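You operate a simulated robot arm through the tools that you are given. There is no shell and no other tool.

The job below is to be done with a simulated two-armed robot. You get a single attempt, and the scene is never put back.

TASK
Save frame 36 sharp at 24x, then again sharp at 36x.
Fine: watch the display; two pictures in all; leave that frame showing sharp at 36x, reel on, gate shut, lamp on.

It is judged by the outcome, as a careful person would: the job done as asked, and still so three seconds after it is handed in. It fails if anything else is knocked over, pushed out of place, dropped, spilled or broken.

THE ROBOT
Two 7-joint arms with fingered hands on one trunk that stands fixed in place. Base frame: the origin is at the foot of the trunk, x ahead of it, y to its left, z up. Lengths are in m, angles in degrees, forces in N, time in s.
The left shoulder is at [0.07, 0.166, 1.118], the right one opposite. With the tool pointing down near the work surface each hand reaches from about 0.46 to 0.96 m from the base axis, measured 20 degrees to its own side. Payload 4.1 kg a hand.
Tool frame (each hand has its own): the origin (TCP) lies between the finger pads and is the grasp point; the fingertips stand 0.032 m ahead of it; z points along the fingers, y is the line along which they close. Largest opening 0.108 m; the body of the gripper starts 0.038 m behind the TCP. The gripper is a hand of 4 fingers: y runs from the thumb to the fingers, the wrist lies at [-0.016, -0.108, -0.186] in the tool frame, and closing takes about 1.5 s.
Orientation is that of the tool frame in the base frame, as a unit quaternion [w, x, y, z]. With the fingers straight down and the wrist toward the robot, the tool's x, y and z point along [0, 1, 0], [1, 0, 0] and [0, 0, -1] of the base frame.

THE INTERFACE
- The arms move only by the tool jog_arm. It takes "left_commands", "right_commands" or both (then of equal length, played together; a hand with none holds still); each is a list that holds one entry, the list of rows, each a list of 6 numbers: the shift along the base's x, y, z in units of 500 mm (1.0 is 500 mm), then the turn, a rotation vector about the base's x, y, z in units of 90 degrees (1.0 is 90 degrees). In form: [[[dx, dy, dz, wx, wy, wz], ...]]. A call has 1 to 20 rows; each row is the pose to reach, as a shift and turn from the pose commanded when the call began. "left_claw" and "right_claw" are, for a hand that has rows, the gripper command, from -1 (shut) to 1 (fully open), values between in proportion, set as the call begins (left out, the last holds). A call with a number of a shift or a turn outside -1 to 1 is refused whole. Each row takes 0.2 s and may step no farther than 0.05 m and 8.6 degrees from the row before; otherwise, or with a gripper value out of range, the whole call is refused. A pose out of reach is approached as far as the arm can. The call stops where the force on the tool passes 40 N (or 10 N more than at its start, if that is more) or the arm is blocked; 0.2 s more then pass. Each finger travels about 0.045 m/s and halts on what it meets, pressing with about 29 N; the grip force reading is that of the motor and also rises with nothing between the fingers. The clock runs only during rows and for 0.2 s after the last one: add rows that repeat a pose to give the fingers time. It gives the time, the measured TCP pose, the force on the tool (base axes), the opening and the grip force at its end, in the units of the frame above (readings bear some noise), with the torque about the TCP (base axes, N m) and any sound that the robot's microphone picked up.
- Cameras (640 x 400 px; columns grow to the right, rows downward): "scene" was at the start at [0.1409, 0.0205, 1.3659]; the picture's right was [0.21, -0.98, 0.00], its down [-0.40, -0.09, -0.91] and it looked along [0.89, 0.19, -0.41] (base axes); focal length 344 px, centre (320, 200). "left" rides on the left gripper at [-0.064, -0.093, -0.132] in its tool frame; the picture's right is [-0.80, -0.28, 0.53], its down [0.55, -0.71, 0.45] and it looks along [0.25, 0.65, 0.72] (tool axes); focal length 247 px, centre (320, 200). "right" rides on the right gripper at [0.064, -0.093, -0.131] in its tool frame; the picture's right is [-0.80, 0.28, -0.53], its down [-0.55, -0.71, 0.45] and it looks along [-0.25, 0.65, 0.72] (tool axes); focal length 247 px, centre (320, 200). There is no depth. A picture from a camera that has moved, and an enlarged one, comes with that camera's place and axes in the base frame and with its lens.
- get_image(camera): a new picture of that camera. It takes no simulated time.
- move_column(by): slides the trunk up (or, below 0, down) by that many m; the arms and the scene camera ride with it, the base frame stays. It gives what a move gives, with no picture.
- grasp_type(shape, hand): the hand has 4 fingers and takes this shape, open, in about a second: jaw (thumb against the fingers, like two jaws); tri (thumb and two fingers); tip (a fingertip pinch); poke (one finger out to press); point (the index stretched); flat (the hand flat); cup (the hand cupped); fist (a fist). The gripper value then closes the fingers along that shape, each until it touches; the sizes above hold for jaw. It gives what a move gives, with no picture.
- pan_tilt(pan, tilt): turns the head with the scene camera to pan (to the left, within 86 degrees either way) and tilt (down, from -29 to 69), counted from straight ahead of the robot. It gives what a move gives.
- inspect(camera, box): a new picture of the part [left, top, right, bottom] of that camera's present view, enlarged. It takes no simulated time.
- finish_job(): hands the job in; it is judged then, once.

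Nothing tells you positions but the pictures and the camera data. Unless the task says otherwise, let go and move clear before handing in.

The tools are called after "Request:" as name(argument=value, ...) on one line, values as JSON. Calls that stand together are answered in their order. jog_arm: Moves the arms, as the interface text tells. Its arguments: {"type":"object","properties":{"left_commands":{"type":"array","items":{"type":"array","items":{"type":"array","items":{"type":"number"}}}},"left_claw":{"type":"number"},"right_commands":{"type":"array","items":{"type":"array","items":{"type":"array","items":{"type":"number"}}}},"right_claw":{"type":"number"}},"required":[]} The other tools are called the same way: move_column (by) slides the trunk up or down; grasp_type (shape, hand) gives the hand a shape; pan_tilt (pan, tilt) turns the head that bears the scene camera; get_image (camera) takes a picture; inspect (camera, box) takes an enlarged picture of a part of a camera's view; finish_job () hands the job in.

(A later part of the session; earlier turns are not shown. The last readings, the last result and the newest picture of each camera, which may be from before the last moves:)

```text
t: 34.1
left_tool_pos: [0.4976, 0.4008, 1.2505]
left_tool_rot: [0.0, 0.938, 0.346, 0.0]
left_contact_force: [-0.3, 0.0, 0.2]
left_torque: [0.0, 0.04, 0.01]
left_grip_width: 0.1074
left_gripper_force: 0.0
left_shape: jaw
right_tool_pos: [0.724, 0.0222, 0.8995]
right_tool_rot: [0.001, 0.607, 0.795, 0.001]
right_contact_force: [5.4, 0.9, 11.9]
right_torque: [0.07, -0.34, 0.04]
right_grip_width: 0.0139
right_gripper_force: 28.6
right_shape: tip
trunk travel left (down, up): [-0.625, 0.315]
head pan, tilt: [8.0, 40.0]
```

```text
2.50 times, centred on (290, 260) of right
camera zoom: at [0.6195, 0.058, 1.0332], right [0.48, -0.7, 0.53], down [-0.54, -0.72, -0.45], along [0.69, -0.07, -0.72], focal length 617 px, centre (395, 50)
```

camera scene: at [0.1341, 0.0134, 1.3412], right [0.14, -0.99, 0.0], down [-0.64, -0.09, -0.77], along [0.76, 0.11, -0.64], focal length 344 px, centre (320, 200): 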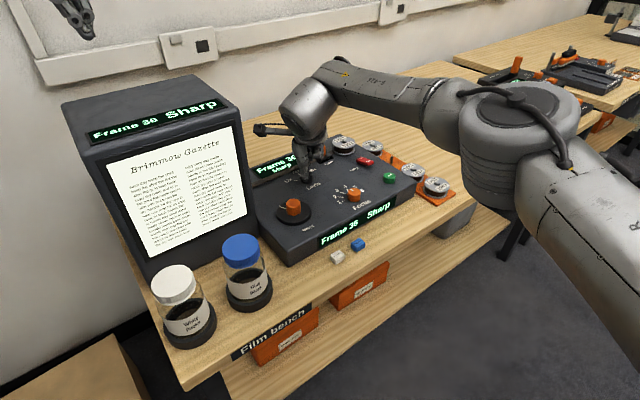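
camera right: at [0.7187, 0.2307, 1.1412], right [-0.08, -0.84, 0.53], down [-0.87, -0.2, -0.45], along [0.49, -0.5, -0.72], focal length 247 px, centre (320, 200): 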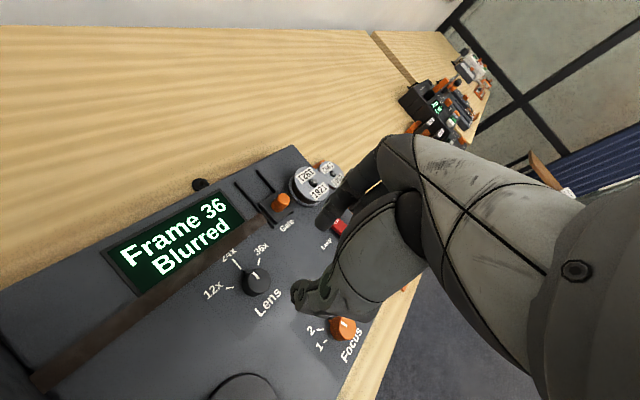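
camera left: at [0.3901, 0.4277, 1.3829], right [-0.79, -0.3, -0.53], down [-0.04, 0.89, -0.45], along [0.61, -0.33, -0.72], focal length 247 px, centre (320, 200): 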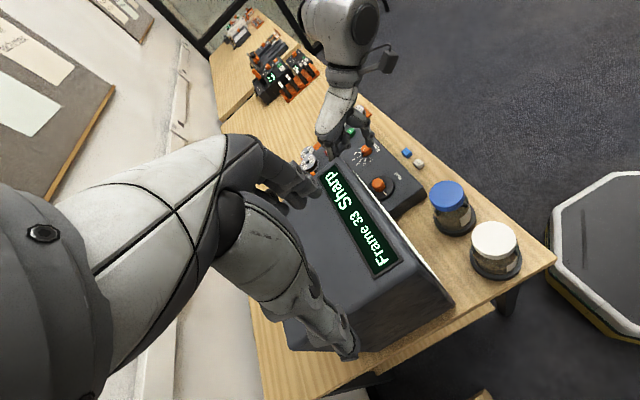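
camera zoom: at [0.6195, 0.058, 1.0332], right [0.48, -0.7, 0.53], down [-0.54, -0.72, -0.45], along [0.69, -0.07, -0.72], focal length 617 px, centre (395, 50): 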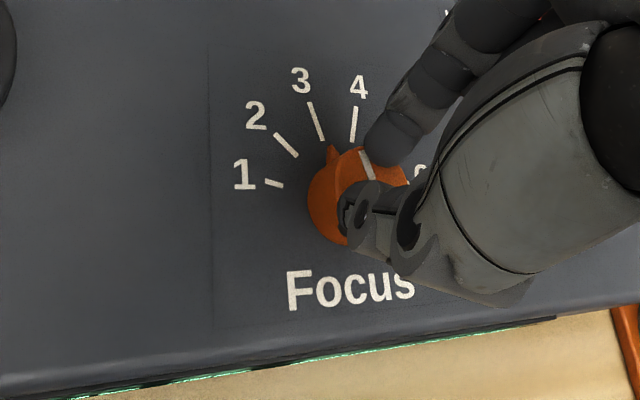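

The opening reads 0.014 m with a 12 N upward force, so the fingertips are probably riding the knob's top edge. I'll open, lower about 5 mm and regrip.

Request:
jog_arm(right_commands=[[[0, 0, 0, 0, 0, 0], [0, 0, 0, 0, 0, 0], [0, 0, 0, 0, 0, 0], [0, 0, 0, 0, 0, 0], [0, 0, -0.005, 0, 0, 0], [0, 0, -0.01, 0, 0, 0], [0, 0, -0.01, 0, 0, 0]]], right_claw=-0.1)

Request:
inspect(camera="left", box=[330, 110, 400, 180])

Request:
inspect(camera="scene", box=[310, 140, 410, 230])

Request:
inspect(camera="right", box=[200, 180, 380, 340])

```text
t: 35.7
left_tool_pos: [0.4995, 0.4002, 1.2505]
left_tool_rot: [0.0, 0.938, 0.346, 0.0]
left_contact_force: [0.6, 0.6, 0.5]
left_torque: [-0.01, -0.02, 0.02]
left_grip_width: 0.1075
left_gripper_force: 0.1
left_shape: jaw
right_tool_pos: [0.7265, 0.0218, 0.8935]
right_tool_rot: [0.0, 0.607, 0.795, 0.0]
right_contact_force: [-1.0, -0.2, 0.3]
right_torque: [-0.04, 0.01, 0.01]
right_grip_width: 0.0482
right_gripper_force: 0.1
right_shape: tip
trunk travel left (down, up): [-0.625, 0.315]
head pan, tilt: [8.0, 40.0]
```

```text
5.71 times, centred on (365, 145) of left
camera zoom: at [0.3904, 0.4282, 1.3827], right [-0.79, -0.3, -0.53], down [-0.04, 0.89, -0.45], along [0.61, -0.33, -0.72], focal length 1411 px, centre (63, 514)
```

zoom: 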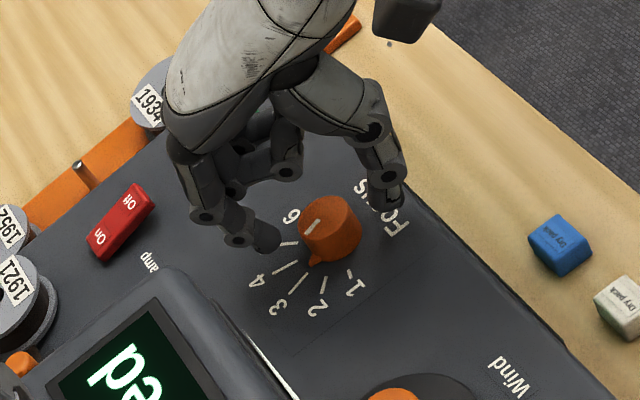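

```text
4.44 times, centred on (360, 185) of scene
camera zoom: at [0.1349, 0.0129, 1.3411], right [0.14, -0.99, 0.0], down [-0.64, -0.09, -0.77], along [0.76, 0.11, -0.64], focal length 1531 px, centre (142, 267)
```

zoom: 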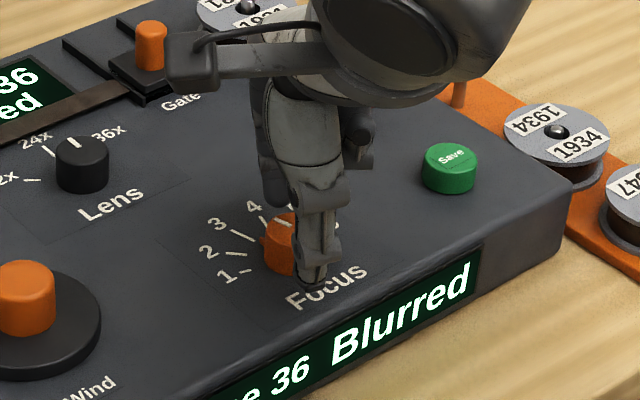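

```text
2.50 times, centred on (290, 260) of right
camera zoom: at [0.6198, 0.0579, 1.027], right [0.48, -0.7, 0.53], down [-0.54, -0.72, -0.45], along [0.69, -0.07, -0.72], focal length 617 px, centre (395, 50)
```

zoom: 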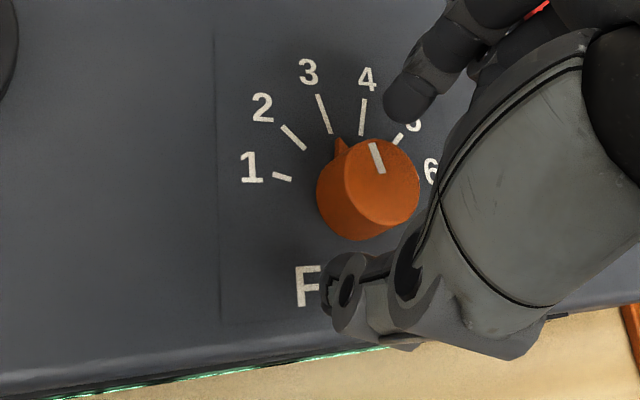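

Now the tips are lower beside the knob. Closing again.

Request:
jog_arm(right_commands=[[[0, 0, 0, 0, 0, 0], [0, 0, 0, 0, 0, 0], [0, 0, 0, 0, 0, 0], [0, 0, 0, 0, 0, 0], [0, 0, 0, 0, 0, 0], [0, 0, 0, 0, 0, 0]]], right_claw=-0.7)

Request:
inspect(camera="left", box=[330, 110, 400, 180])

Request:
inspect(camera="right", box=[200, 180, 380, 340])

```text
t: 37.1
left_tool_pos: [0.4993, 0.4005, 1.2522]
left_tool_rot: [0.0, 0.938, 0.346, 0.0]
left_contact_force: [1.3, -0.9, 0.3]
left_torque: [-0.04, -0.04, 0.03]
left_grip_width: 0.1075
left_gripper_force: 0.0
left_shape: jaw
right_tool_pos: [0.7268, 0.0212, 0.8925]
right_tool_rot: [0.0, 0.607, 0.795, 0.0]
right_contact_force: [0.3, 0.6, -0.7]
right_torque: [0.02, 0.04, 0.02]
right_grip_width: 0.0214
right_gripper_force: 29.5
right_shape: tip
trunk travel left (down, up): [-0.625, 0.315]
head pan, tilt: [8.0, 40.0]
```

```text
5.71 times, centred on (365, 145) of left
camera zoom: at [0.3904, 0.4283, 1.3826], right [-0.79, -0.3, -0.53], down [-0.04, 0.89, -0.45], along [0.61, -0.33, -0.72], focal length 1411 px, centre (63, 514)
```

zoom: 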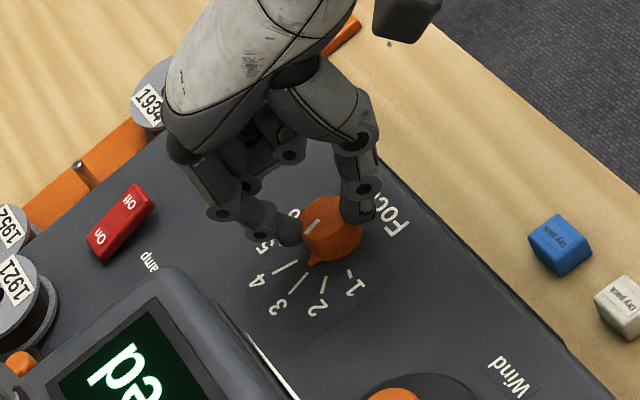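

```text
2.50 times, centred on (290, 260) of right
camera zoom: at [0.6198, 0.0581, 1.027], right [0.48, -0.69, 0.53], down [-0.54, -0.72, -0.45], along [0.69, -0.07, -0.72], focal length 617 px, centre (395, 50)
```

zoom: 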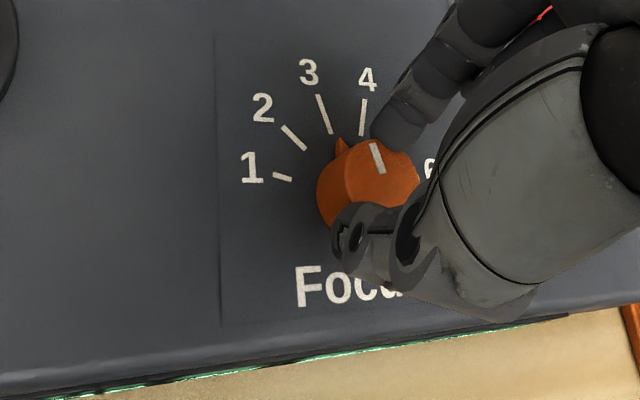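

Clean grip this time: 0.021 m opening, 29 N and almost no side load. Turning clockwise toward 4 while watching the display.

Request:
jog_arm(right_commands=[[[0, 0, 0, 0, 0, -0.06], [0, 0, 0, 0, 0, -0.12], [0, 0, 0, 0, 0, -0.18], [0, 0, 0, 0, 0, -0.18]]])

Request:
inspect(camera="scene", box=[60, 80, 420, 270])

Request:
inspect(camera="right", box=[200, 180, 380, 340])

```text
t: 38.1
left_tool_pos: [0.4998, 0.4003, 1.2514]
left_tool_rot: [0.0, 0.939, 0.345, 0.0]
left_contact_force: [-0.5, 0.5, -0.1]
left_torque: [0.0, -0.03, 0.0]
left_grip_width: 0.1077
left_gripper_force: 0.0
left_shape: jaw
right_tool_pos: [0.7243, 0.0223, 0.8934]
right_tool_rot: [0.001, 0.713, 0.702, 0.0]
right_contact_force: [2.7, 2.0, 0.2]
right_torque: [0.06, -0.08, -0.01]
right_grip_width: 0.0217
right_gripper_force: 28.8
right_shape: tip
trunk travel left (down, up): [-0.625, 0.315]
head pan, tilt: [8.0, 40.0]
```

```text
1.78 times, centred on (240, 175) of scene
camera zoom: at [0.1353, 0.0131, 1.341], right [0.14, -0.99, 0.0], down [-0.64, -0.09, -0.77], along [0.76, 0.11, -0.64], focal length 612 px, centre (462, 244)
```

zoom: 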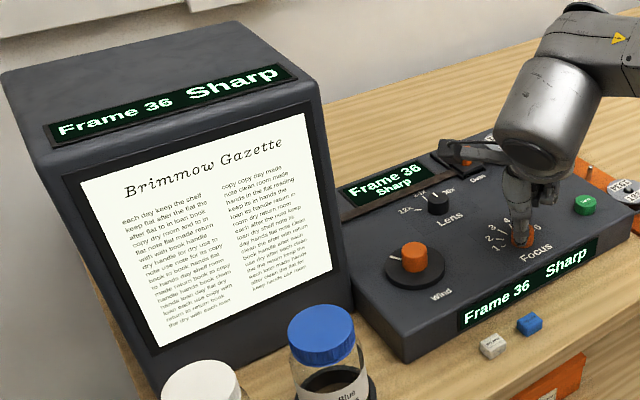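

```text
2.50 times, centred on (290, 260) of right
camera zoom: at [0.6347, 0.0865, 1.027], right [0.27, -0.8, 0.53], down [-0.71, -0.54, -0.45], along [0.65, -0.26, -0.72], focal length 617 px, centre (395, 50)
```

zoom: 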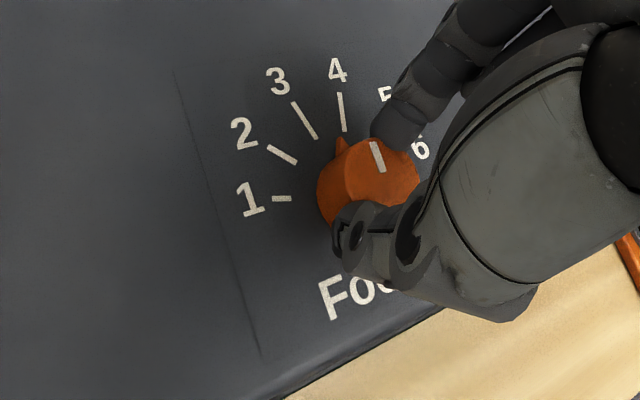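

The display now reads Frame 36 Sharp at about 3.6–4 on the focus dial. Releasing the knob and lifting to confirm it stays sharp.

Request:
jog_arm(right_commands=[[[0, 0, 0, 0, 0, -0.02], [0, 0, 0, 0, 0, -0.02]]])

Request:
inspect(camera="scene", box=[60, 80, 420, 270])

Request:
jog_arm(right_commands=[[[0, 0, 0, 0, 0, 0], [0, 0, 0, 0, 0, 0], [0, 0, 0, 0, 0, 0], [0, 0, 0, 0, 0, 0], [0, 0, 0.04, 0, 0, 0], [0, 0, 0.1, 0, 0, 0], [0, 0, 0.16, 0, 0, 0], [0, 0, 0.2, 0, 0, 0], [0, 0, 0.2, 0, 0, 0]]], right_claw=-0.1)

Request:
inspect(camera="scene", box=[60, 80, 420, 270])

Request:
inspect(camera="scene", box=[270, 150, 410, 220])

```text
t: 38.7
left_tool_pos: [0.4999, 0.4009, 1.2501]
left_tool_rot: [0.0, 0.939, 0.345, 0.0]
left_contact_force: [0.3, 0.3, 0.6]
left_torque: [-0.02, -0.03, -0.02]
left_grip_width: 0.1074
left_gripper_force: 0.0
left_shape: jaw
right_tool_pos: [0.7265, 0.0226, 0.8926]
right_tool_rot: [0.0, 0.724, 0.69, 0.0]
right_contact_force: [4.6, 3.4, 1.1]
right_torque: [0.1, -0.1, 0.05]
right_grip_width: 0.0215
right_gripper_force: 29.2
right_shape: tip
trunk travel left (down, up): [-0.625, 0.315]
head pan, tilt: [8.0, 40.0]
```

```text
1.78 times, centred on (240, 175) of scene
camera zoom: at [0.1353, 0.0134, 1.341], right [0.14, -0.99, 0.0], down [-0.64, -0.09, -0.77], along [0.76, 0.11, -0.64], focal length 612 px, centre (462, 244)
```

zoom: 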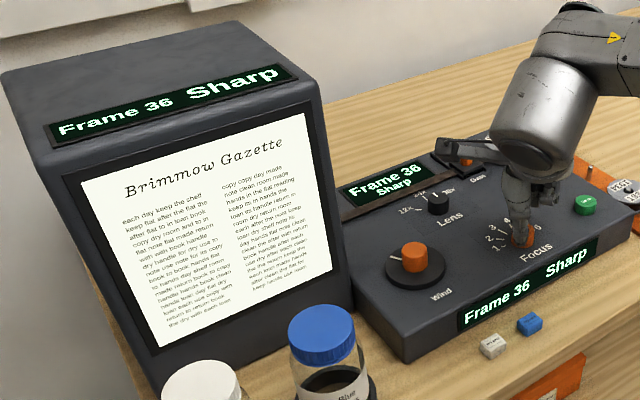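

```text
t: 40.7
left_tool_pos: [0.4994, 0.3993, 1.2506]
left_tool_rot: [0.0, 0.938, 0.346, 0.0]
left_contact_force: [-0.4, -0.3, 0.1]
left_torque: [0.01, -0.01, 0.0]
left_grip_width: 0.1076
left_gripper_force: 0.1
left_shape: jaw
right_tool_pos: [0.7264, 0.023, 0.9938]
right_tool_rot: [0.0, 0.724, 0.689, 0.001]
right_contact_force: [0.2, 0.3, 0.4]
right_torque: [0.01, 0.0, 0.03]
right_grip_width: 0.0481
right_gripper_force: 0.0
right_shape: tip
trunk travel left (down, up): [-0.625, 0.315]
head pan, tilt: [8.0, 40.0]
```

```text
1.78 times, centred on (240, 175) of scene
camera zoom: at [0.1352, 0.0129, 1.341], right [0.14, -0.99, 0.0], down [-0.64, -0.09, -0.77], along [0.76, 0.11, -0.64], focal length 612 px, centre (462, 244)
```

zoom: 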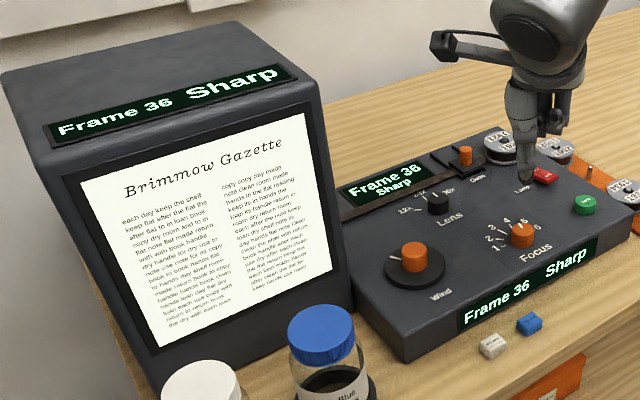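

```text
4.57 times, centred on (340, 185) of scene
camera zoom: at [0.1352, 0.0129, 1.341], right [0.14, -0.99, 0.0], down [-0.64, -0.09, -0.77], along [0.76, 0.11, -0.64], focal length 1575 px, centre (229, 269)
```

zoom: 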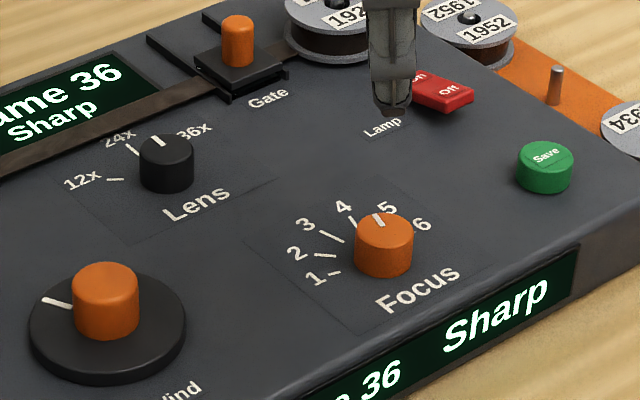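

Sharp holds after release. Before pressing Save I want a close look at the lens mark against the 24x tick.

Request:
inspect(camera="scene", box=[280, 160, 330, 200])

Request:
inspect(camera="scene", box=[320, 170, 390, 215])

Request:
get_image(camera="right")

Request:
get_image(camera="left")

```text
10.00 times, centred on (305, 180) of scene
camera zoom: at [0.1352, 0.0129, 1.341], right [0.14, -0.99, 0.0], down [-0.64, -0.09, -0.77], along [0.76, 0.11, -0.64], focal length 3445 px, centre (470, 400)
```

zoom: 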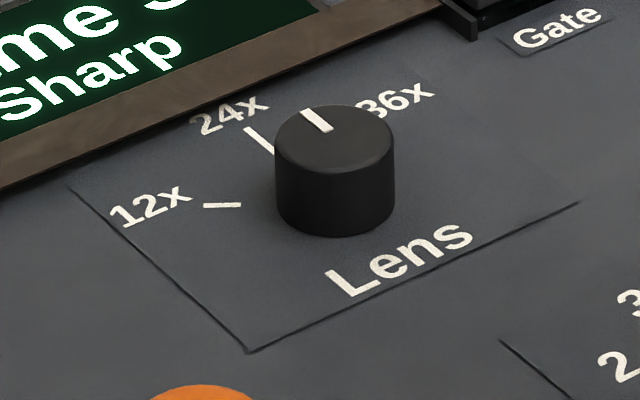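

```text
8.89 times, centred on (355, 192) of scene
camera zoom: at [0.1352, 0.0129, 1.341], right [0.14, -0.99, 0.0], down [-0.64, -0.09, -0.77], along [0.76, 0.11, -0.64], focal length 3062 px, centre (9, 267)
```

zoom: 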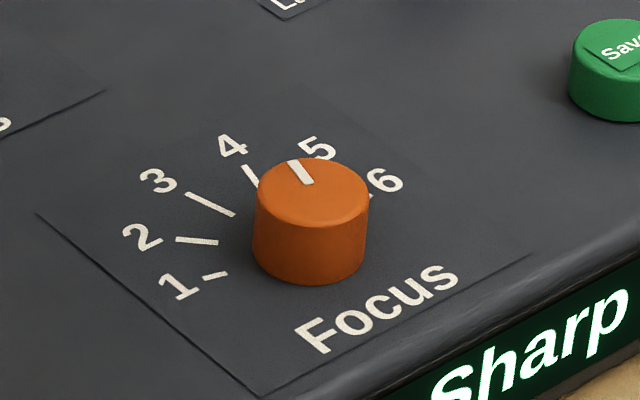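

```text
taken
camera right: at [0.6368, 0.0899, 1.127], right [0.24, -0.81, 0.53], down [-0.73, -0.51, -0.45], along [0.64, -0.28, -0.72], focal length 247 px, centre (320, 200)
```

right: 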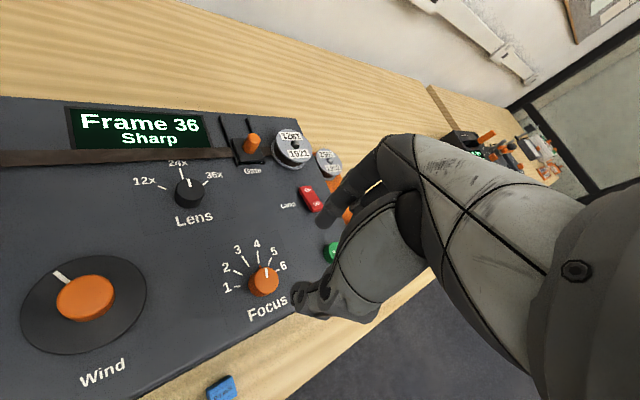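

```text
taken
camera left: at [0.3907, 0.4281, 1.3826], right [-0.79, -0.3, -0.53], down [-0.04, 0.89, -0.45], along [0.61, -0.33, -0.72], focal length 247 px, centre (320, 200)
```

left: 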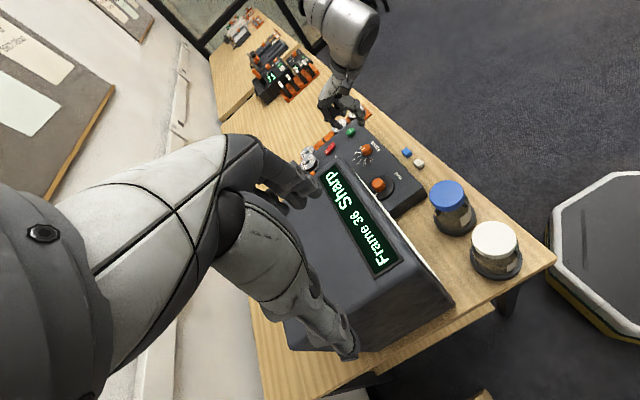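

Lens mark is parallel to the 24x tick, the focus mark sits around 3.6, and the display says Frame 36 Sharp. Now moving over the Save button with the pinch closed to use as a single pressing tip.

Request:
jog_arm(right_commands=[[[0.03, -0.03, 0, 0, 0, 0], [0.06, -0.06, 0, 0, 0, 0], [0.09, -0.09, 0, 0, 0, 0], [0.12, -0.12, 0, 0, 0, 0.01], [0.15, -0.15, -0.02, 0, 0, 0.03], [0.1546, -0.159, -0.048, 0, 0, 0.03], [0.1546, -0.159, -0.048, 0, 0, 0.03], [0.1546, -0.159, -0.048, 0, 0, 0.03], [0.1546, -0.159, -0.048, 0, 0, 0.03]]], right_claw=-1)

Request:
inspect(camera="scene", box=[330, 100, 450, 210])

Request:
get_image(camera="right")

Request:
inspect(camera="left", box=[290, 70, 430, 220])

```text
t: 42.7
left_tool_pos: [0.4991, 0.4002, 1.2502]
left_tool_rot: [0.0, 0.938, 0.346, 0.0]
left_contact_force: [-0.4, 0.0, 1.1]
left_torque: [-0.02, 0.01, 0.01]
left_grip_width: 0.1074
left_gripper_force: 0.1
left_shape: jaw
right_tool_pos: [0.8025, -0.0579, 0.9702]
right_tool_rot: [-0.001, 0.707, 0.707, 0.0]
right_contact_force: [0.3, -0.6, 0.0]
right_torque: [-0.01, -0.01, 0.04]
right_grip_width: 0.0001
right_gripper_force: 29.2
right_shape: tip
trunk travel left (down, up): [-0.625, 0.315]
head pan, tilt: [8.0, 40.0]
```

```text
3.64 times, centred on (390, 155) of scene
camera zoom: at [0.1348, 0.0129, 1.3411], right [0.14, -0.99, 0.0], down [-0.64, -0.09, -0.77], along [0.76, 0.11, -0.64], focal length 1253 px, centre (66, 364)
```

zoom: 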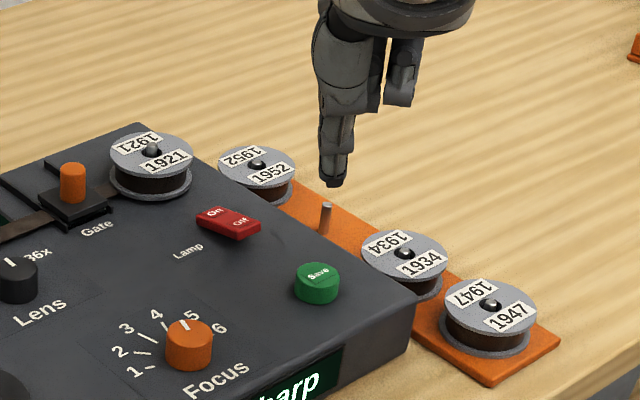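

```text
taken
camera right: at [0.7103, 0.0053, 1.1033], right [0.28, -0.8, 0.53], down [-0.71, -0.55, -0.45], along [0.65, -0.25, -0.72], focal length 247 px, centre (320, 200)
```

right: 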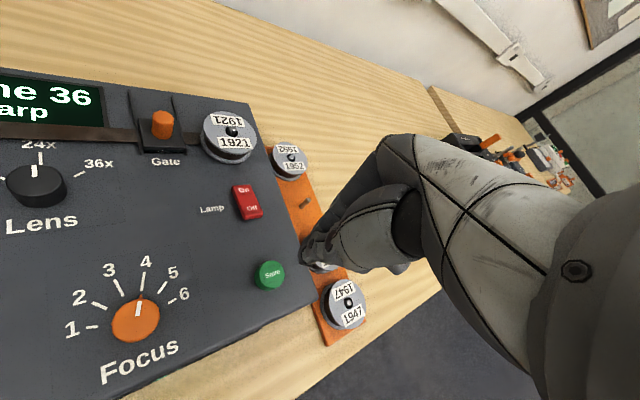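

```text
2.67 times, centred on (360, 145) of left
camera zoom: at [0.3903, 0.4282, 1.3827], right [-0.79, -0.3, -0.53], down [-0.04, 0.89, -0.45], along [0.61, -0.33, -0.72], focal length 659 px, centre (213, 347)
```

zoom: 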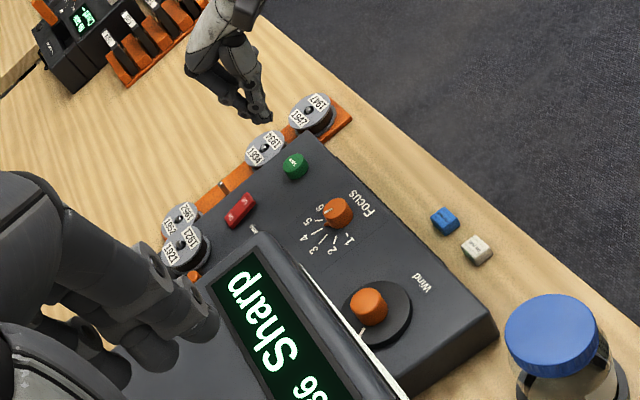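

The closed fingertips are right over the Save button axis. Lowering to just above it.

Request:
jog_arm(right_commands=[[[0.002, 0.002, -0.04, 0, 0, 0], [0.002, 0.002, -0.08, 0, 0, 0], [0.002, 0.002, -0.11, 0, 0, 0], [0.002, 0.002, -0.124, 0, 0, 0], [0.002, 0.002, -0.124, 0, 0, 0]]])

Request:
inspect(camera="scene", box=[350, 130, 430, 210])

Request:
inspect(camera="right", box=[220, 180, 400, 330])

Request:
inspect(camera="left", box=[320, 90, 400, 170])

```text
t: 43.9
left_tool_pos: [0.4994, 0.3996, 1.2501]
left_tool_rot: [-0.001, 0.938, 0.346, 0.0]
left_contact_force: [0.8, -0.8, -0.3]
left_torque: [0.01, 0.01, 0.0]
left_grip_width: 0.1074
left_gripper_force: 0.1
left_shape: jaw
right_tool_pos: [0.8054, -0.0558, 0.9077]
right_tool_rot: [0.0, 0.707, 0.707, 0.001]
right_contact_force: [0.3, -0.5, -0.3]
right_torque: [0.01, 0.04, -0.01]
right_grip_width: 0.0001
right_gripper_force: 29.3
right_shape: tip
trunk travel left (down, up): [-0.625, 0.315]
head pan, tilt: [8.0, 40.0]
```

```text
5.00 times, centred on (390, 170) of scene
camera zoom: at [0.1347, 0.0128, 1.3411], right [0.14, -0.99, 0.0], down [-0.64, -0.09, -0.77], along [0.76, 0.11, -0.64], focal length 1723 px, centre (-30, 350)
```

zoom: 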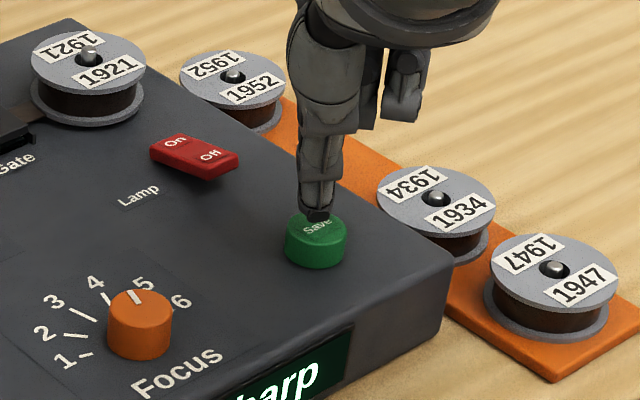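

```text
2.67 times, centred on (310, 255) of right
camera zoom: at [0.7117, 0.0065, 1.041], right [0.28, -0.8, 0.53], down [-0.71, -0.55, -0.45], along [0.65, -0.25, -0.72], focal length 659 px, centre (347, 53)
```

zoom: 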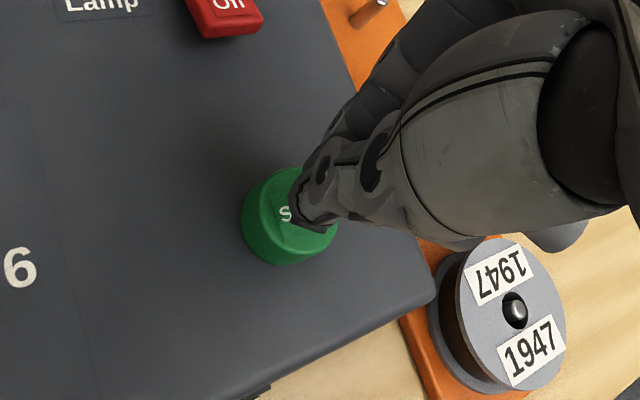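

```text
5.00 times, centred on (360, 130) of left
camera zoom: at [0.3902, 0.4281, 1.3828], right [-0.79, -0.3, -0.53], down [-0.04, 0.89, -0.45], along [0.61, -0.33, -0.72], focal length 1235 px, centre (120, 550)
```

zoom: 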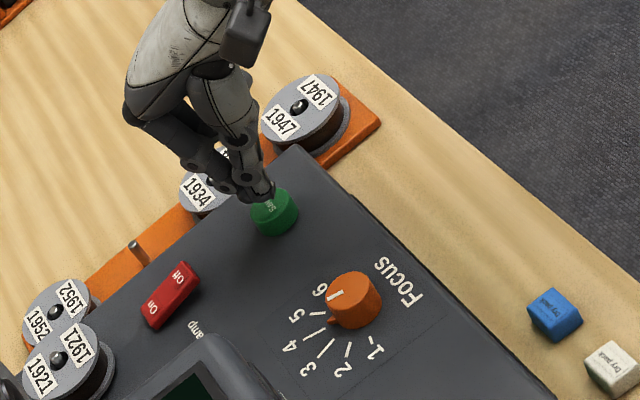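

Tip is over the button with a few millimetres to go. Pressing down gradually, watching force and sound.

Request:
jog_arm(right_commands=[[[0, 0, -0.004, 0, 0, 0], [0, 0, -0.008, 0, 0, 0], [0, 0, -0.012, 0, 0, 0], [0, 0, -0.015, 0, 0, 0]]])

Request:
inspect(camera="scene", box=[60, 80, 440, 270])

```text
t: 44.9
left_tool_pos: [0.4986, 0.3993, 1.2514]
left_tool_rot: [-0.001, 0.938, 0.346, 0.001]
left_contact_force: [0.4, 0.3, 0.7]
left_torque: [-0.02, -0.02, 0.0]
left_grip_width: 0.1076
left_gripper_force: 0.1
left_shape: jaw
right_tool_pos: [0.8044, -0.0571, 0.8997]
right_tool_rot: [-0.001, 0.707, 0.707, 0.0]
right_contact_force: [-0.3, 1.0, -0.9]
right_torque: [-0.02, -0.01, -0.02]
right_grip_width: 0.0
right_gripper_force: 29.2
right_shape: tip
trunk travel left (down, up): [-0.625, 0.315]
head pan, tilt: [8.0, 40.0]
```

```text
1.68 times, centred on (250, 175) of scene
camera zoom: at [0.1349, 0.0129, 1.3411], right [0.14, -0.99, 0.0], down [-0.64, -0.09, -0.77], along [0.76, 0.11, -0.64], focal length 580 px, centre (438, 242)
```

zoom: 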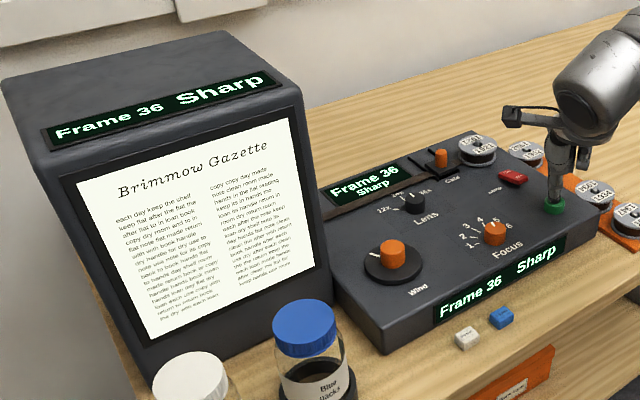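

No contact force yet at 0.900. Going down another few millimetres.

Request:
jog_arm(right_commands=[[[0, 0, -0.002, 0, 0, 0], [0, 0, -0.004, 0, 0, 0], [0, 0, -0.006, 0, 0, 0]]])

Request:
inspect(camera="scene", box=[60, 80, 440, 270])

```text
t: 45.7
left_tool_pos: [0.4994, 0.4002, 1.2518]
left_tool_rot: [0.0, 0.938, 0.347, 0.0]
left_contact_force: [0.6, 0.0, 0.2]
left_torque: [-0.04, -0.01, 0.0]
left_grip_width: 0.1079
left_gripper_force: 0.1
left_shape: jaw
right_tool_pos: [0.8031, -0.0556, 0.8976]
right_tool_rot: [0.0, 0.707, 0.707, 0.0]
right_contact_force: [1.3, 0.7, 1.1]
right_torque: [-0.01, 0.02, -0.03]
right_grip_width: 0.0
right_gripper_force: 28.5
right_shape: tip
trunk travel left (down, up): [-0.625, 0.315]
head pan, tilt: [8.0, 40.0]
```

```text
1.68 times, centred on (250, 175) of scene
camera zoom: at [0.1347, 0.0129, 1.3411], right [0.14, -0.99, 0.0], down [-0.64, -0.09, -0.77], along [0.76, 0.11, -0.64], focal length 580 px, centre (438, 242)
```

zoom: 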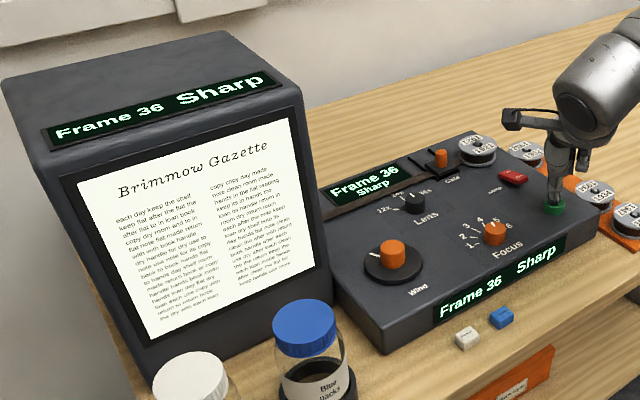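

Light touch (about 1 N) at 0.8975. Continuing millimetre by millimetre.

Request:
jog_arm(right_commands=[[[0, 0, -0.002, 0, 0, 0], [0, 0, -0.004, 0, 0, 0]]])

Request:
inspect(camera="scene", box=[60, 80, 440, 270])

```text
t: 46.3
left_tool_pos: [0.4994, 0.4001, 1.2506]
left_tool_rot: [0.0, 0.938, 0.346, -0.001]
left_contact_force: [0.6, 0.4, 0.1]
left_torque: [0.01, 0.07, 0.02]
left_grip_width: 0.1079
left_gripper_force: 0.1
left_shape: jaw
right_tool_pos: [0.8024, -0.0573, 0.8951]
right_tool_rot: [0.0, 0.707, 0.707, 0.0]
right_contact_force: [1.4, 0.9, 1.9]
right_torque: [0.0, -0.02, 0.03]
right_grip_width: 0.0001
right_gripper_force: 29.0
right_shape: tip
trunk travel left (down, up): [-0.625, 0.315]
head pan, tilt: [8.0, 40.0]
heard: click
```

```text
1.68 times, centred on (250, 175) of scene
camera zoom: at [0.1347, 0.013, 1.3411], right [0.14, -0.99, 0.0], down [-0.64, -0.09, -0.77], along [0.76, 0.11, -0.64], focal length 580 px, centre (438, 242)
```

zoom: 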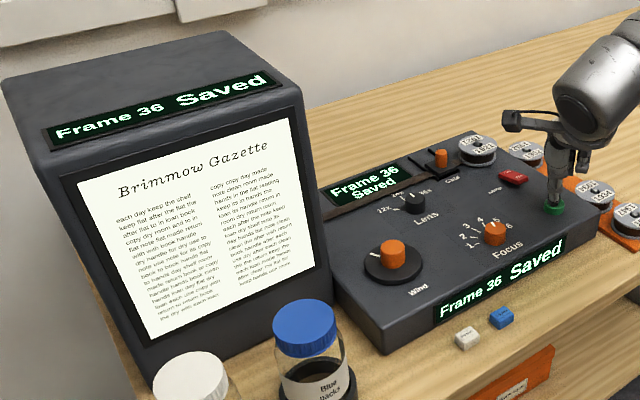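

A click was heard and the display reads "Frame 36 Saved", so that's picture one. Lifting straight off the button cleanly.

Request:
jog_arm(right_commands=[[[0, 0, 0.02, 0, 0, 0], [0, 0, 0.06, 0, 0, 0], [0, 0, 0.12, 0, 0, 0], [0, 0, 0.18, 0, 0, 0], [0, 0, 0.22, 0, 0, 0], [0, 0, 0.22, 0, 0, 0]]])

Request:
inspect(camera="scene", box=[60, 80, 440, 270])

```text
t: 47.7
left_tool_pos: [0.5004, 0.4007, 1.2501]
left_tool_rot: [-0.001, 0.938, 0.346, -0.001]
left_contact_force: [0.3, 0.2, -0.6]
left_torque: [-0.01, 0.01, 0.01]
left_grip_width: 0.1078
left_gripper_force: 0.0
left_shape: jaw
right_tool_pos: [0.8029, -0.0565, 1.0051]
right_tool_rot: [0.0, 0.708, 0.706, 0.0]
right_contact_force: [-0.1, 0.5, -1.2]
right_torque: [0.01, -0.04, -0.02]
right_grip_width: 0.0
right_gripper_force: 29.2
right_shape: tip
trunk travel left (down, up): [-0.625, 0.315]
head pan, tilt: [8.0, 40.0]
```

```text
1.68 times, centred on (250, 175) of scene
camera zoom: at [0.1351, 0.0128, 1.341], right [0.14, -0.99, 0.0], down [-0.64, -0.09, -0.77], along [0.76, 0.11, -0.64], focal length 580 px, centre (438, 242)
```

zoom: 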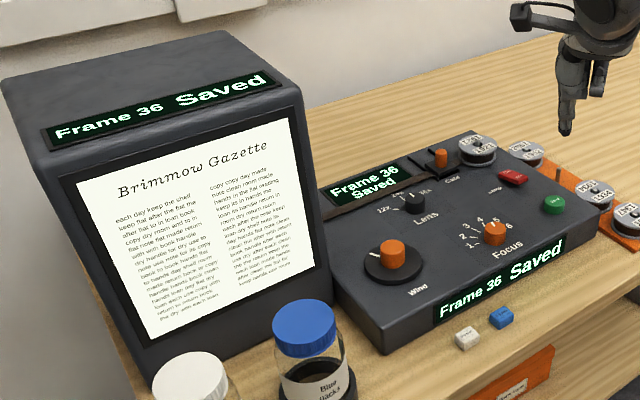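

Next the hand goes back over the Lens knob to turn it from 24x to 36x.

Request:
jog_arm(right_commands=[[[-0.006, 0.05, 0, 0, 0, 0.03], [-0.012, 0.1, 0, 0, 0, 0.06], [-0.02, 0.16, 0, 0, 0, 0.1], [-0.028, 0.22, 0, 0, 0, 0.13], [-0.036, 0.28, 0, 0, 0, 0.16], [-0.045, 0.34, 0, 0, 0, 0.19], [-0.054, 0.3824, 0, 0, 0, 0.222], [-0.054, 0.3824, -0.05, 0, 0, 0.222], [-0.054, 0.3824, -0.1, 0, 0, 0.222], [-0.054, 0.3824, -0.15, 0, 0, 0.222], [-0.054, 0.3824, -0.15, 0, 0, 0.29], [-0.054, 0.3824, -0.15, 0, 0, 0.36], [-0.054, 0.3824, -0.15, 0, 0, 0.36]]], right_claw=-0.15)

Request:
inspect(camera="scene", box=[240, 100, 380, 220])

Request:
inspect(camera="right", box=[180, 180, 400, 360])

```text
t: 50.5
left_tool_pos: [0.4994, 0.4012, 1.2508]
left_tool_rot: [0.0, 0.938, 0.346, 0.0]
left_contact_force: [0.1, 0.0, -1.1]
left_torque: [0.05, 0.02, 0.04]
left_grip_width: 0.1075
left_gripper_force: 0.1
left_shape: jaw
right_tool_pos: [0.7764, 0.1348, 0.9284]
right_tool_rot: [0.0, 0.482, 0.876, 0.0]
right_contact_force: [-0.4, -1.3, -0.5]
right_torque: [-0.02, 0.03, 0.0]
right_grip_width: 0.0457
right_gripper_force: 0.1
right_shape: tip
trunk travel left (down, up): [-0.625, 0.315]
head pan, tilt: [8.0, 40.0]
```

```text
3.33 times, centred on (310, 160) of scene
camera zoom: at [0.1347, 0.0131, 1.3411], right [0.14, -0.99, 0.0], down [-0.64, -0.09, -0.77], along [0.76, 0.11, -0.64], focal length 1148 px, centre (353, 333)
```

zoom: 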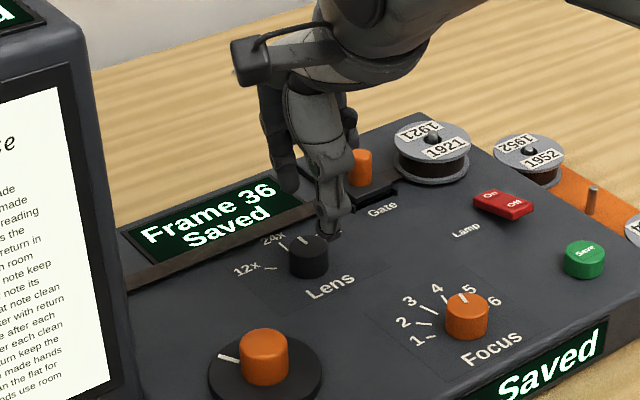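

```text
2.22 times, centred on (290, 270) of right
camera zoom: at [0.6642, 0.1379, 1.0629], right [0.67, -0.52, 0.53], down [-0.3, -0.84, -0.45], along [0.68, 0.14, -0.72], focal length 549 px, centre (387, 44)
```

zoom: 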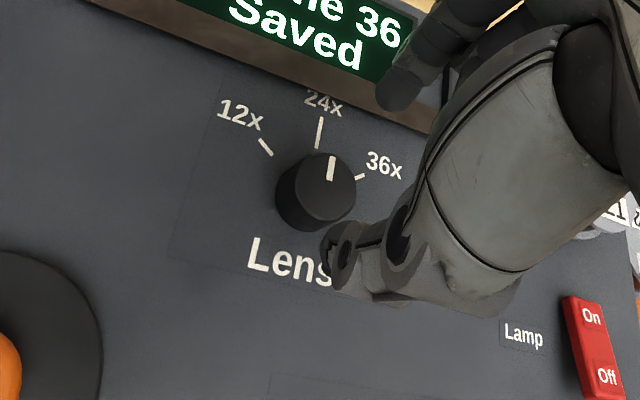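

Same alignment as before. Lowering slightly deeper this time so the index doesn't ride up, then gripping.

Request:
jog_arm(right_commands=[[[0, 0, -0.02, 0, 0, 0], [0, 0, -0.04, 0, 0, 0], [0, 0, -0.06, 0, 0, 0], [0, 0, -0.07, 0, 0, 0], [0, 0, -0.074, 0, 0, 0], [0, 0, -0.074, 0, 0, 0]]])

Request:
jog_arm(right_commands=[[[0, 0, 0, 0, 0, 0], [0, 0, 0, 0, 0, 0], [0, 0, 0, 0, 0, 0], [0, 0, 0, 0, 0, 0], [0, 0, 0, 0, 0, 0], [0, 0, 0, 0, 0, 0]]], right_claw=-0.75)

Request:
inspect(camera="right", box=[200, 180, 380, 340])

Request:
inspect(camera="scene", box=[240, 100, 380, 220])

```text
t: 51.9
left_tool_pos: [0.4992, 0.3997, 1.2508]
left_tool_rot: [0.0, 0.938, 0.346, 0.0]
left_contact_force: [0.6, -0.1, 0.5]
left_torque: [-0.02, -0.04, 0.01]
left_grip_width: 0.1076
left_gripper_force: 0.1
left_shape: jaw
right_tool_pos: [0.7765, 0.1345, 0.8937]
right_tool_rot: [0.0, 0.483, 0.876, 0.0]
right_contact_force: [-0.2, 0.1, 0.1]
right_torque: [0.0, 0.08, 0.0]
right_grip_width: 0.0456
right_gripper_force: 0.0
right_shape: tip
trunk travel left (down, up): [-0.625, 0.315]
head pan, tilt: [8.0, 40.0]
```

```text
t: 53.3
left_tool_pos: [0.4981, 0.3996, 1.2506]
left_tool_rot: [0.0, 0.938, 0.347, 0.0]
left_contact_force: [0.3, 0.5, 0.5]
left_torque: [0.0, 0.0, 0.0]
left_grip_width: 0.1076
left_gripper_force: 0.1
left_shape: jaw
right_tool_pos: [0.7763, 0.1343, 0.8935]
right_tool_rot: [0.0, 0.482, 0.876, -0.001]
right_contact_force: [0.0, -0.2, -1.7]
right_torque: [0.02, -0.02, -0.03]
right_grip_width: 0.0223
right_gripper_force: 29.2
right_shape: tip
trunk travel left (down, up): [-0.625, 0.315]
head pan, tilt: [8.0, 40.0]
```

```text
2.50 times, centred on (290, 260) of right
camera zoom: at [0.6646, 0.1375, 1.0264], right [0.67, -0.52, 0.53], down [-0.3, -0.84, -0.45], along [0.68, 0.14, -0.72], focal length 617 px, centre (395, 50)
```

zoom: 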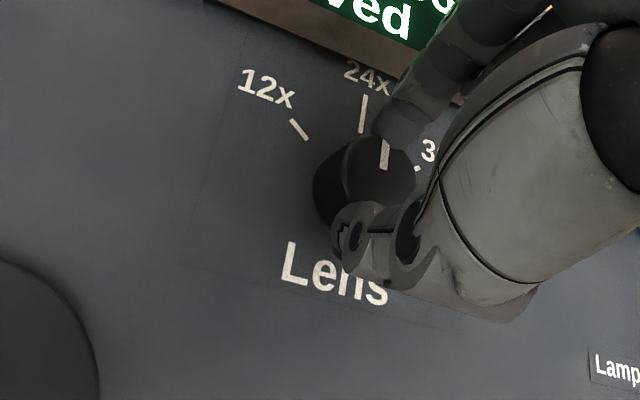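

```text
3.33 times, centred on (310, 160) of scene
camera zoom: at [0.1351, 0.0129, 1.341], right [0.14, -0.99, 0.0], down [-0.64, -0.09, -0.77], along [0.76, 0.11, -0.64], focal length 1148 px, centre (353, 333)
```

zoom: 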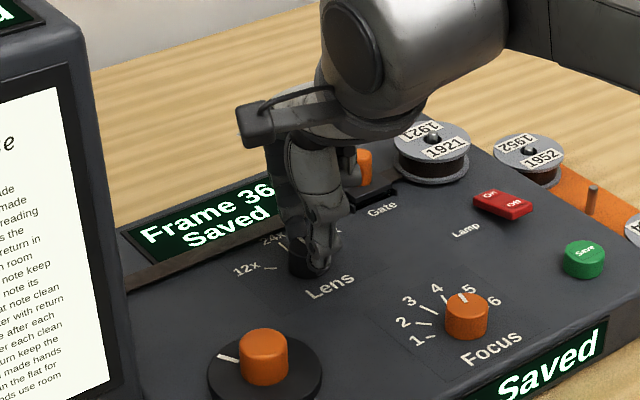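

Good grip with no vertical load. Turning clockwise about 38° first, then checking.

Request:
jog_arm(right_commands=[[[0, 0, 0, 0, 0, -0.06], [0, 0, 0, 0, 0, -0.12], [0, 0, 0, 0, 0, -0.18], [0, 0, 0, 0, 0, -0.24], [0, 0, 0, 0, 0, -0.3], [0, 0, 0, 0, 0, -0.36], [0, 0, 0, 0, 0, -0.42], [0, 0, 0, 0, 0, -0.42]]])

Request:
inspect(camera="right", box=[160, 160, 380, 340])

Request:
inspect(camera="scene", box=[60, 80, 440, 270])

```text
t: 55.1
left_tool_pos: [0.4984, 0.3995, 1.2499]
left_tool_rot: [-0.001, 0.938, 0.346, 0.001]
left_contact_force: [-0.1, -1.0, 0.5]
left_torque: [0.01, 0.02, 0.0]
left_grip_width: 0.1073
left_gripper_force: 0.1
left_shape: jaw
right_tool_pos: [0.7768, 0.1338, 0.8927]
right_tool_rot: [0.0, 0.739, 0.673, 0.0]
right_contact_force: [2.0, 2.3, -1.3]
right_torque: [0.06, -0.07, 0.01]
right_grip_width: 0.022
right_gripper_force: 28.6
right_shape: tip
trunk travel left (down, up): [-0.625, 0.315]
head pan, tilt: [8.0, 40.0]
```

```text
2.22 times, centred on (270, 250) of right
camera zoom: at [0.6909, 0.2063, 1.0263], right [0.21, -0.82, 0.53], down [-0.75, -0.48, -0.45], along [0.62, -0.31, -0.72], focal length 549 px, centre (431, 89)
```

zoom: 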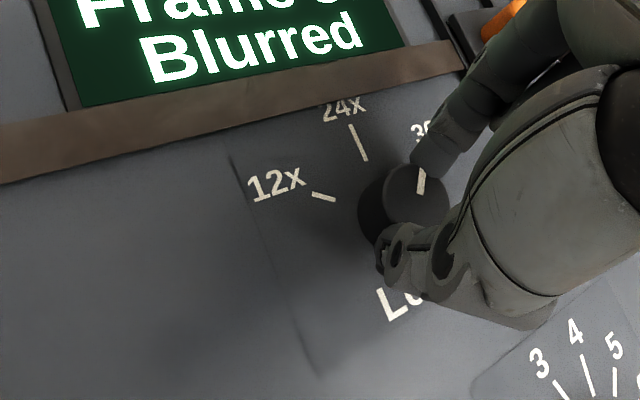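

```text
1.68 times, centred on (250, 175) of scene
camera zoom: at [0.1353, 0.0132, 1.341], right [0.14, -0.99, 0.0], down [-0.64, -0.09, -0.77], along [0.76, 0.11, -0.64], focal length 580 px, centre (438, 242)
```

zoom: 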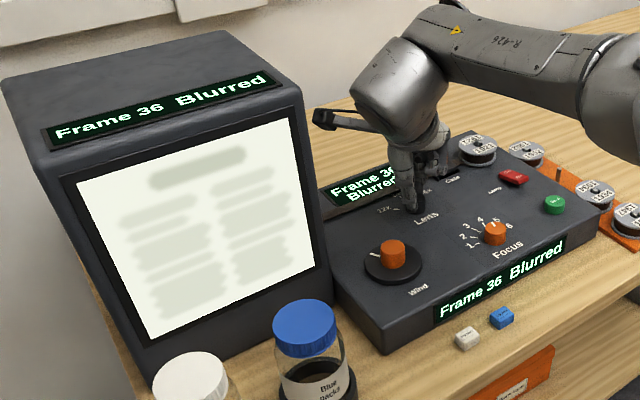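

The display went to Blurred as expected. Turning the remaining ~20° to bring the mark onto 36x.

Request:
jog_arm(right_commands=[[[0, 0, 0, 0, 0, -0.06], [0, 0, 0, 0, 0, -0.12], [0, 0, 0, 0, 0, -0.18], [0, 0, 0, 0, 0, -0.22], [0, 0, 0, 0, 0, -0.22]]])

Request:
inspect(camera="right", box=[160, 160, 380, 340])

Request:
inspect(camera="scene", box=[250, 110, 370, 210])

```text
t: 56.3
left_tool_pos: [0.499, 0.4014, 1.2517]
left_tool_rot: [0.0, 0.938, 0.346, -0.001]
left_contact_force: [0.6, 0.6, -0.9]
left_torque: [0.01, 0.0, 0.01]
left_grip_width: 0.1075
left_gripper_force: 0.1
left_shape: jaw
right_tool_pos: [0.7776, 0.1346, 0.8933]
right_tool_rot: [-0.001, 0.844, 0.536, 0.001]
right_contact_force: [0.8, 5.2, -0.9]
right_torque: [0.11, -0.04, 0.06]
right_grip_width: 0.0219
right_gripper_force: 29.1
right_shape: tip
trunk travel left (down, up): [-0.625, 0.315]
head pan, tilt: [8.0, 40.0]
```

```text
2.22 times, centred on (270, 250) of right
camera zoom: at [0.7209, 0.2313, 1.0264], right [-0.08, -0.84, 0.53], down [-0.87, -0.2, -0.45], along [0.48, -0.5, -0.72], focal length 549 px, centre (431, 89)
```

zoom: 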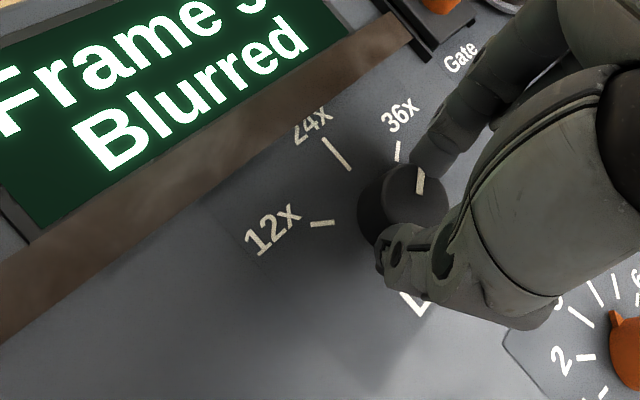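

```text
4.00 times, centred on (310, 160) of scene
camera zoom: at [0.1352, 0.0137, 1.341], right [0.14, -0.99, 0.0], down [-0.64, -0.09, -0.77], along [0.76, 0.11, -0.64], focal length 1378 px, centre (360, 360)
```

zoom: 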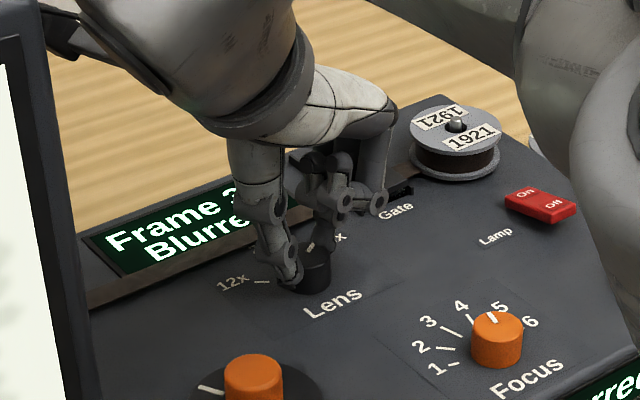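

The knob's mark is parallel to the 36x tick. Releasing and lifting to confirm.

Request:
jog_arm(right_commands=[[[0, 0, 0, 0, 0, 0], [0, 0, 0, 0, 0, 0], [0, 0, 0, 0, 0, 0], [0, 0, 0, 0, 0, 0], [0, 0, 0.04, 0, 0, 0], [0, 0, 0.1, 0, 0, 0], [0, 0, 0.16, 0, 0, 0], [0, 0, 0.22, 0, 0, 0], [0, 0, 0.22, 0, 0, 0]]], right_claw=-0.15)

Request:
inspect(camera="scene", box=[60, 80, 440, 270])

Request:
inspect(camera="scene", box=[280, 155, 370, 215])

Request:
inspect(camera="right", box=[160, 160, 380, 340])

```text
t: 58.3
left_tool_pos: [0.5004, 0.4, 1.2504]
left_tool_rot: [0.0, 0.938, 0.346, 0.0]
left_contact_force: [0.5, -0.6, 0.0]
left_torque: [0.02, -0.02, -0.01]
left_grip_width: 0.1075
left_gripper_force: 0.1
left_shape: jaw
right_tool_pos: [0.7773, 0.1339, 1.0035]
right_tool_rot: [0.0, 0.845, 0.535, 0.0]
right_contact_force: [0.6, -0.5, 0.3]
right_torque: [-0.01, -0.01, 0.01]
right_grip_width: 0.0457
right_gripper_force: 0.1
right_shape: tip
trunk travel left (down, up): [-0.625, 0.315]
head pan, tilt: [8.0, 40.0]
```

```text
1.68 times, centred on (250, 175) of scene
camera zoom: at [0.1354, 0.013, 1.341], right [0.14, -0.99, 0.0], down [-0.64, -0.09, -0.77], along [0.76, 0.11, -0.64], focal length 580 px, centre (438, 242)
```

zoom: 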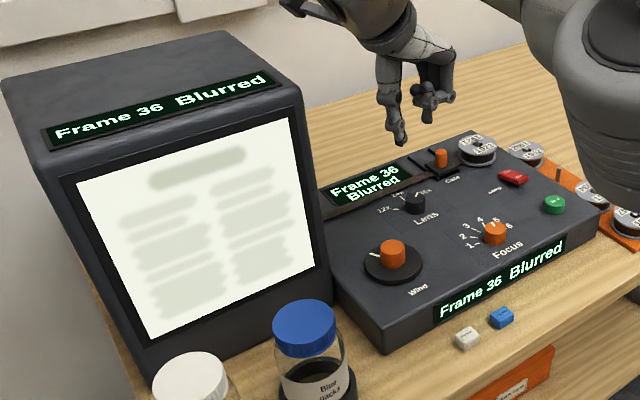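

```text
6.67 times, centred on (325, 185) of scene
camera zoom: at [0.1354, 0.013, 1.341], right [0.14, -0.99, 0.0], down [-0.64, -0.09, -0.77], along [0.76, 0.11, -0.64], focal length 2297 px, centre (287, 300)
```

zoom: 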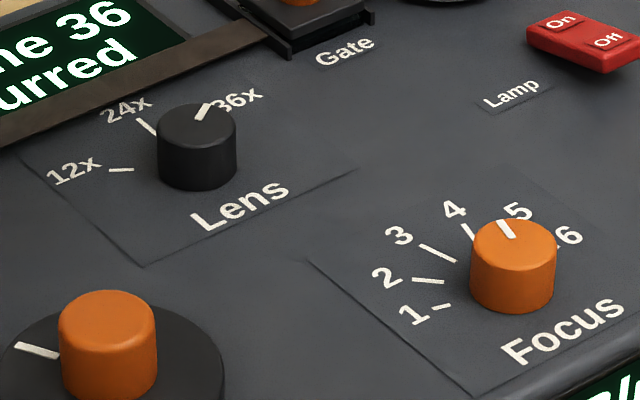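

```text
2.22 times, centred on (270, 250) of right
camera zoom: at [0.721, 0.23, 1.137], right [-0.08, -0.84, 0.53], down [-0.87, -0.2, -0.45], along [0.48, -0.5, -0.72], focal length 549 px, centre (431, 89)
```

zoom: 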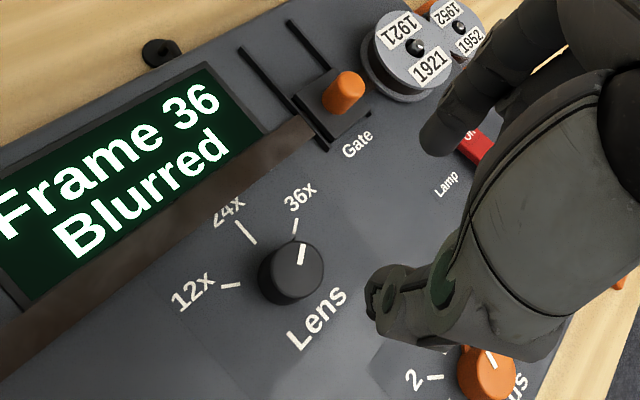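

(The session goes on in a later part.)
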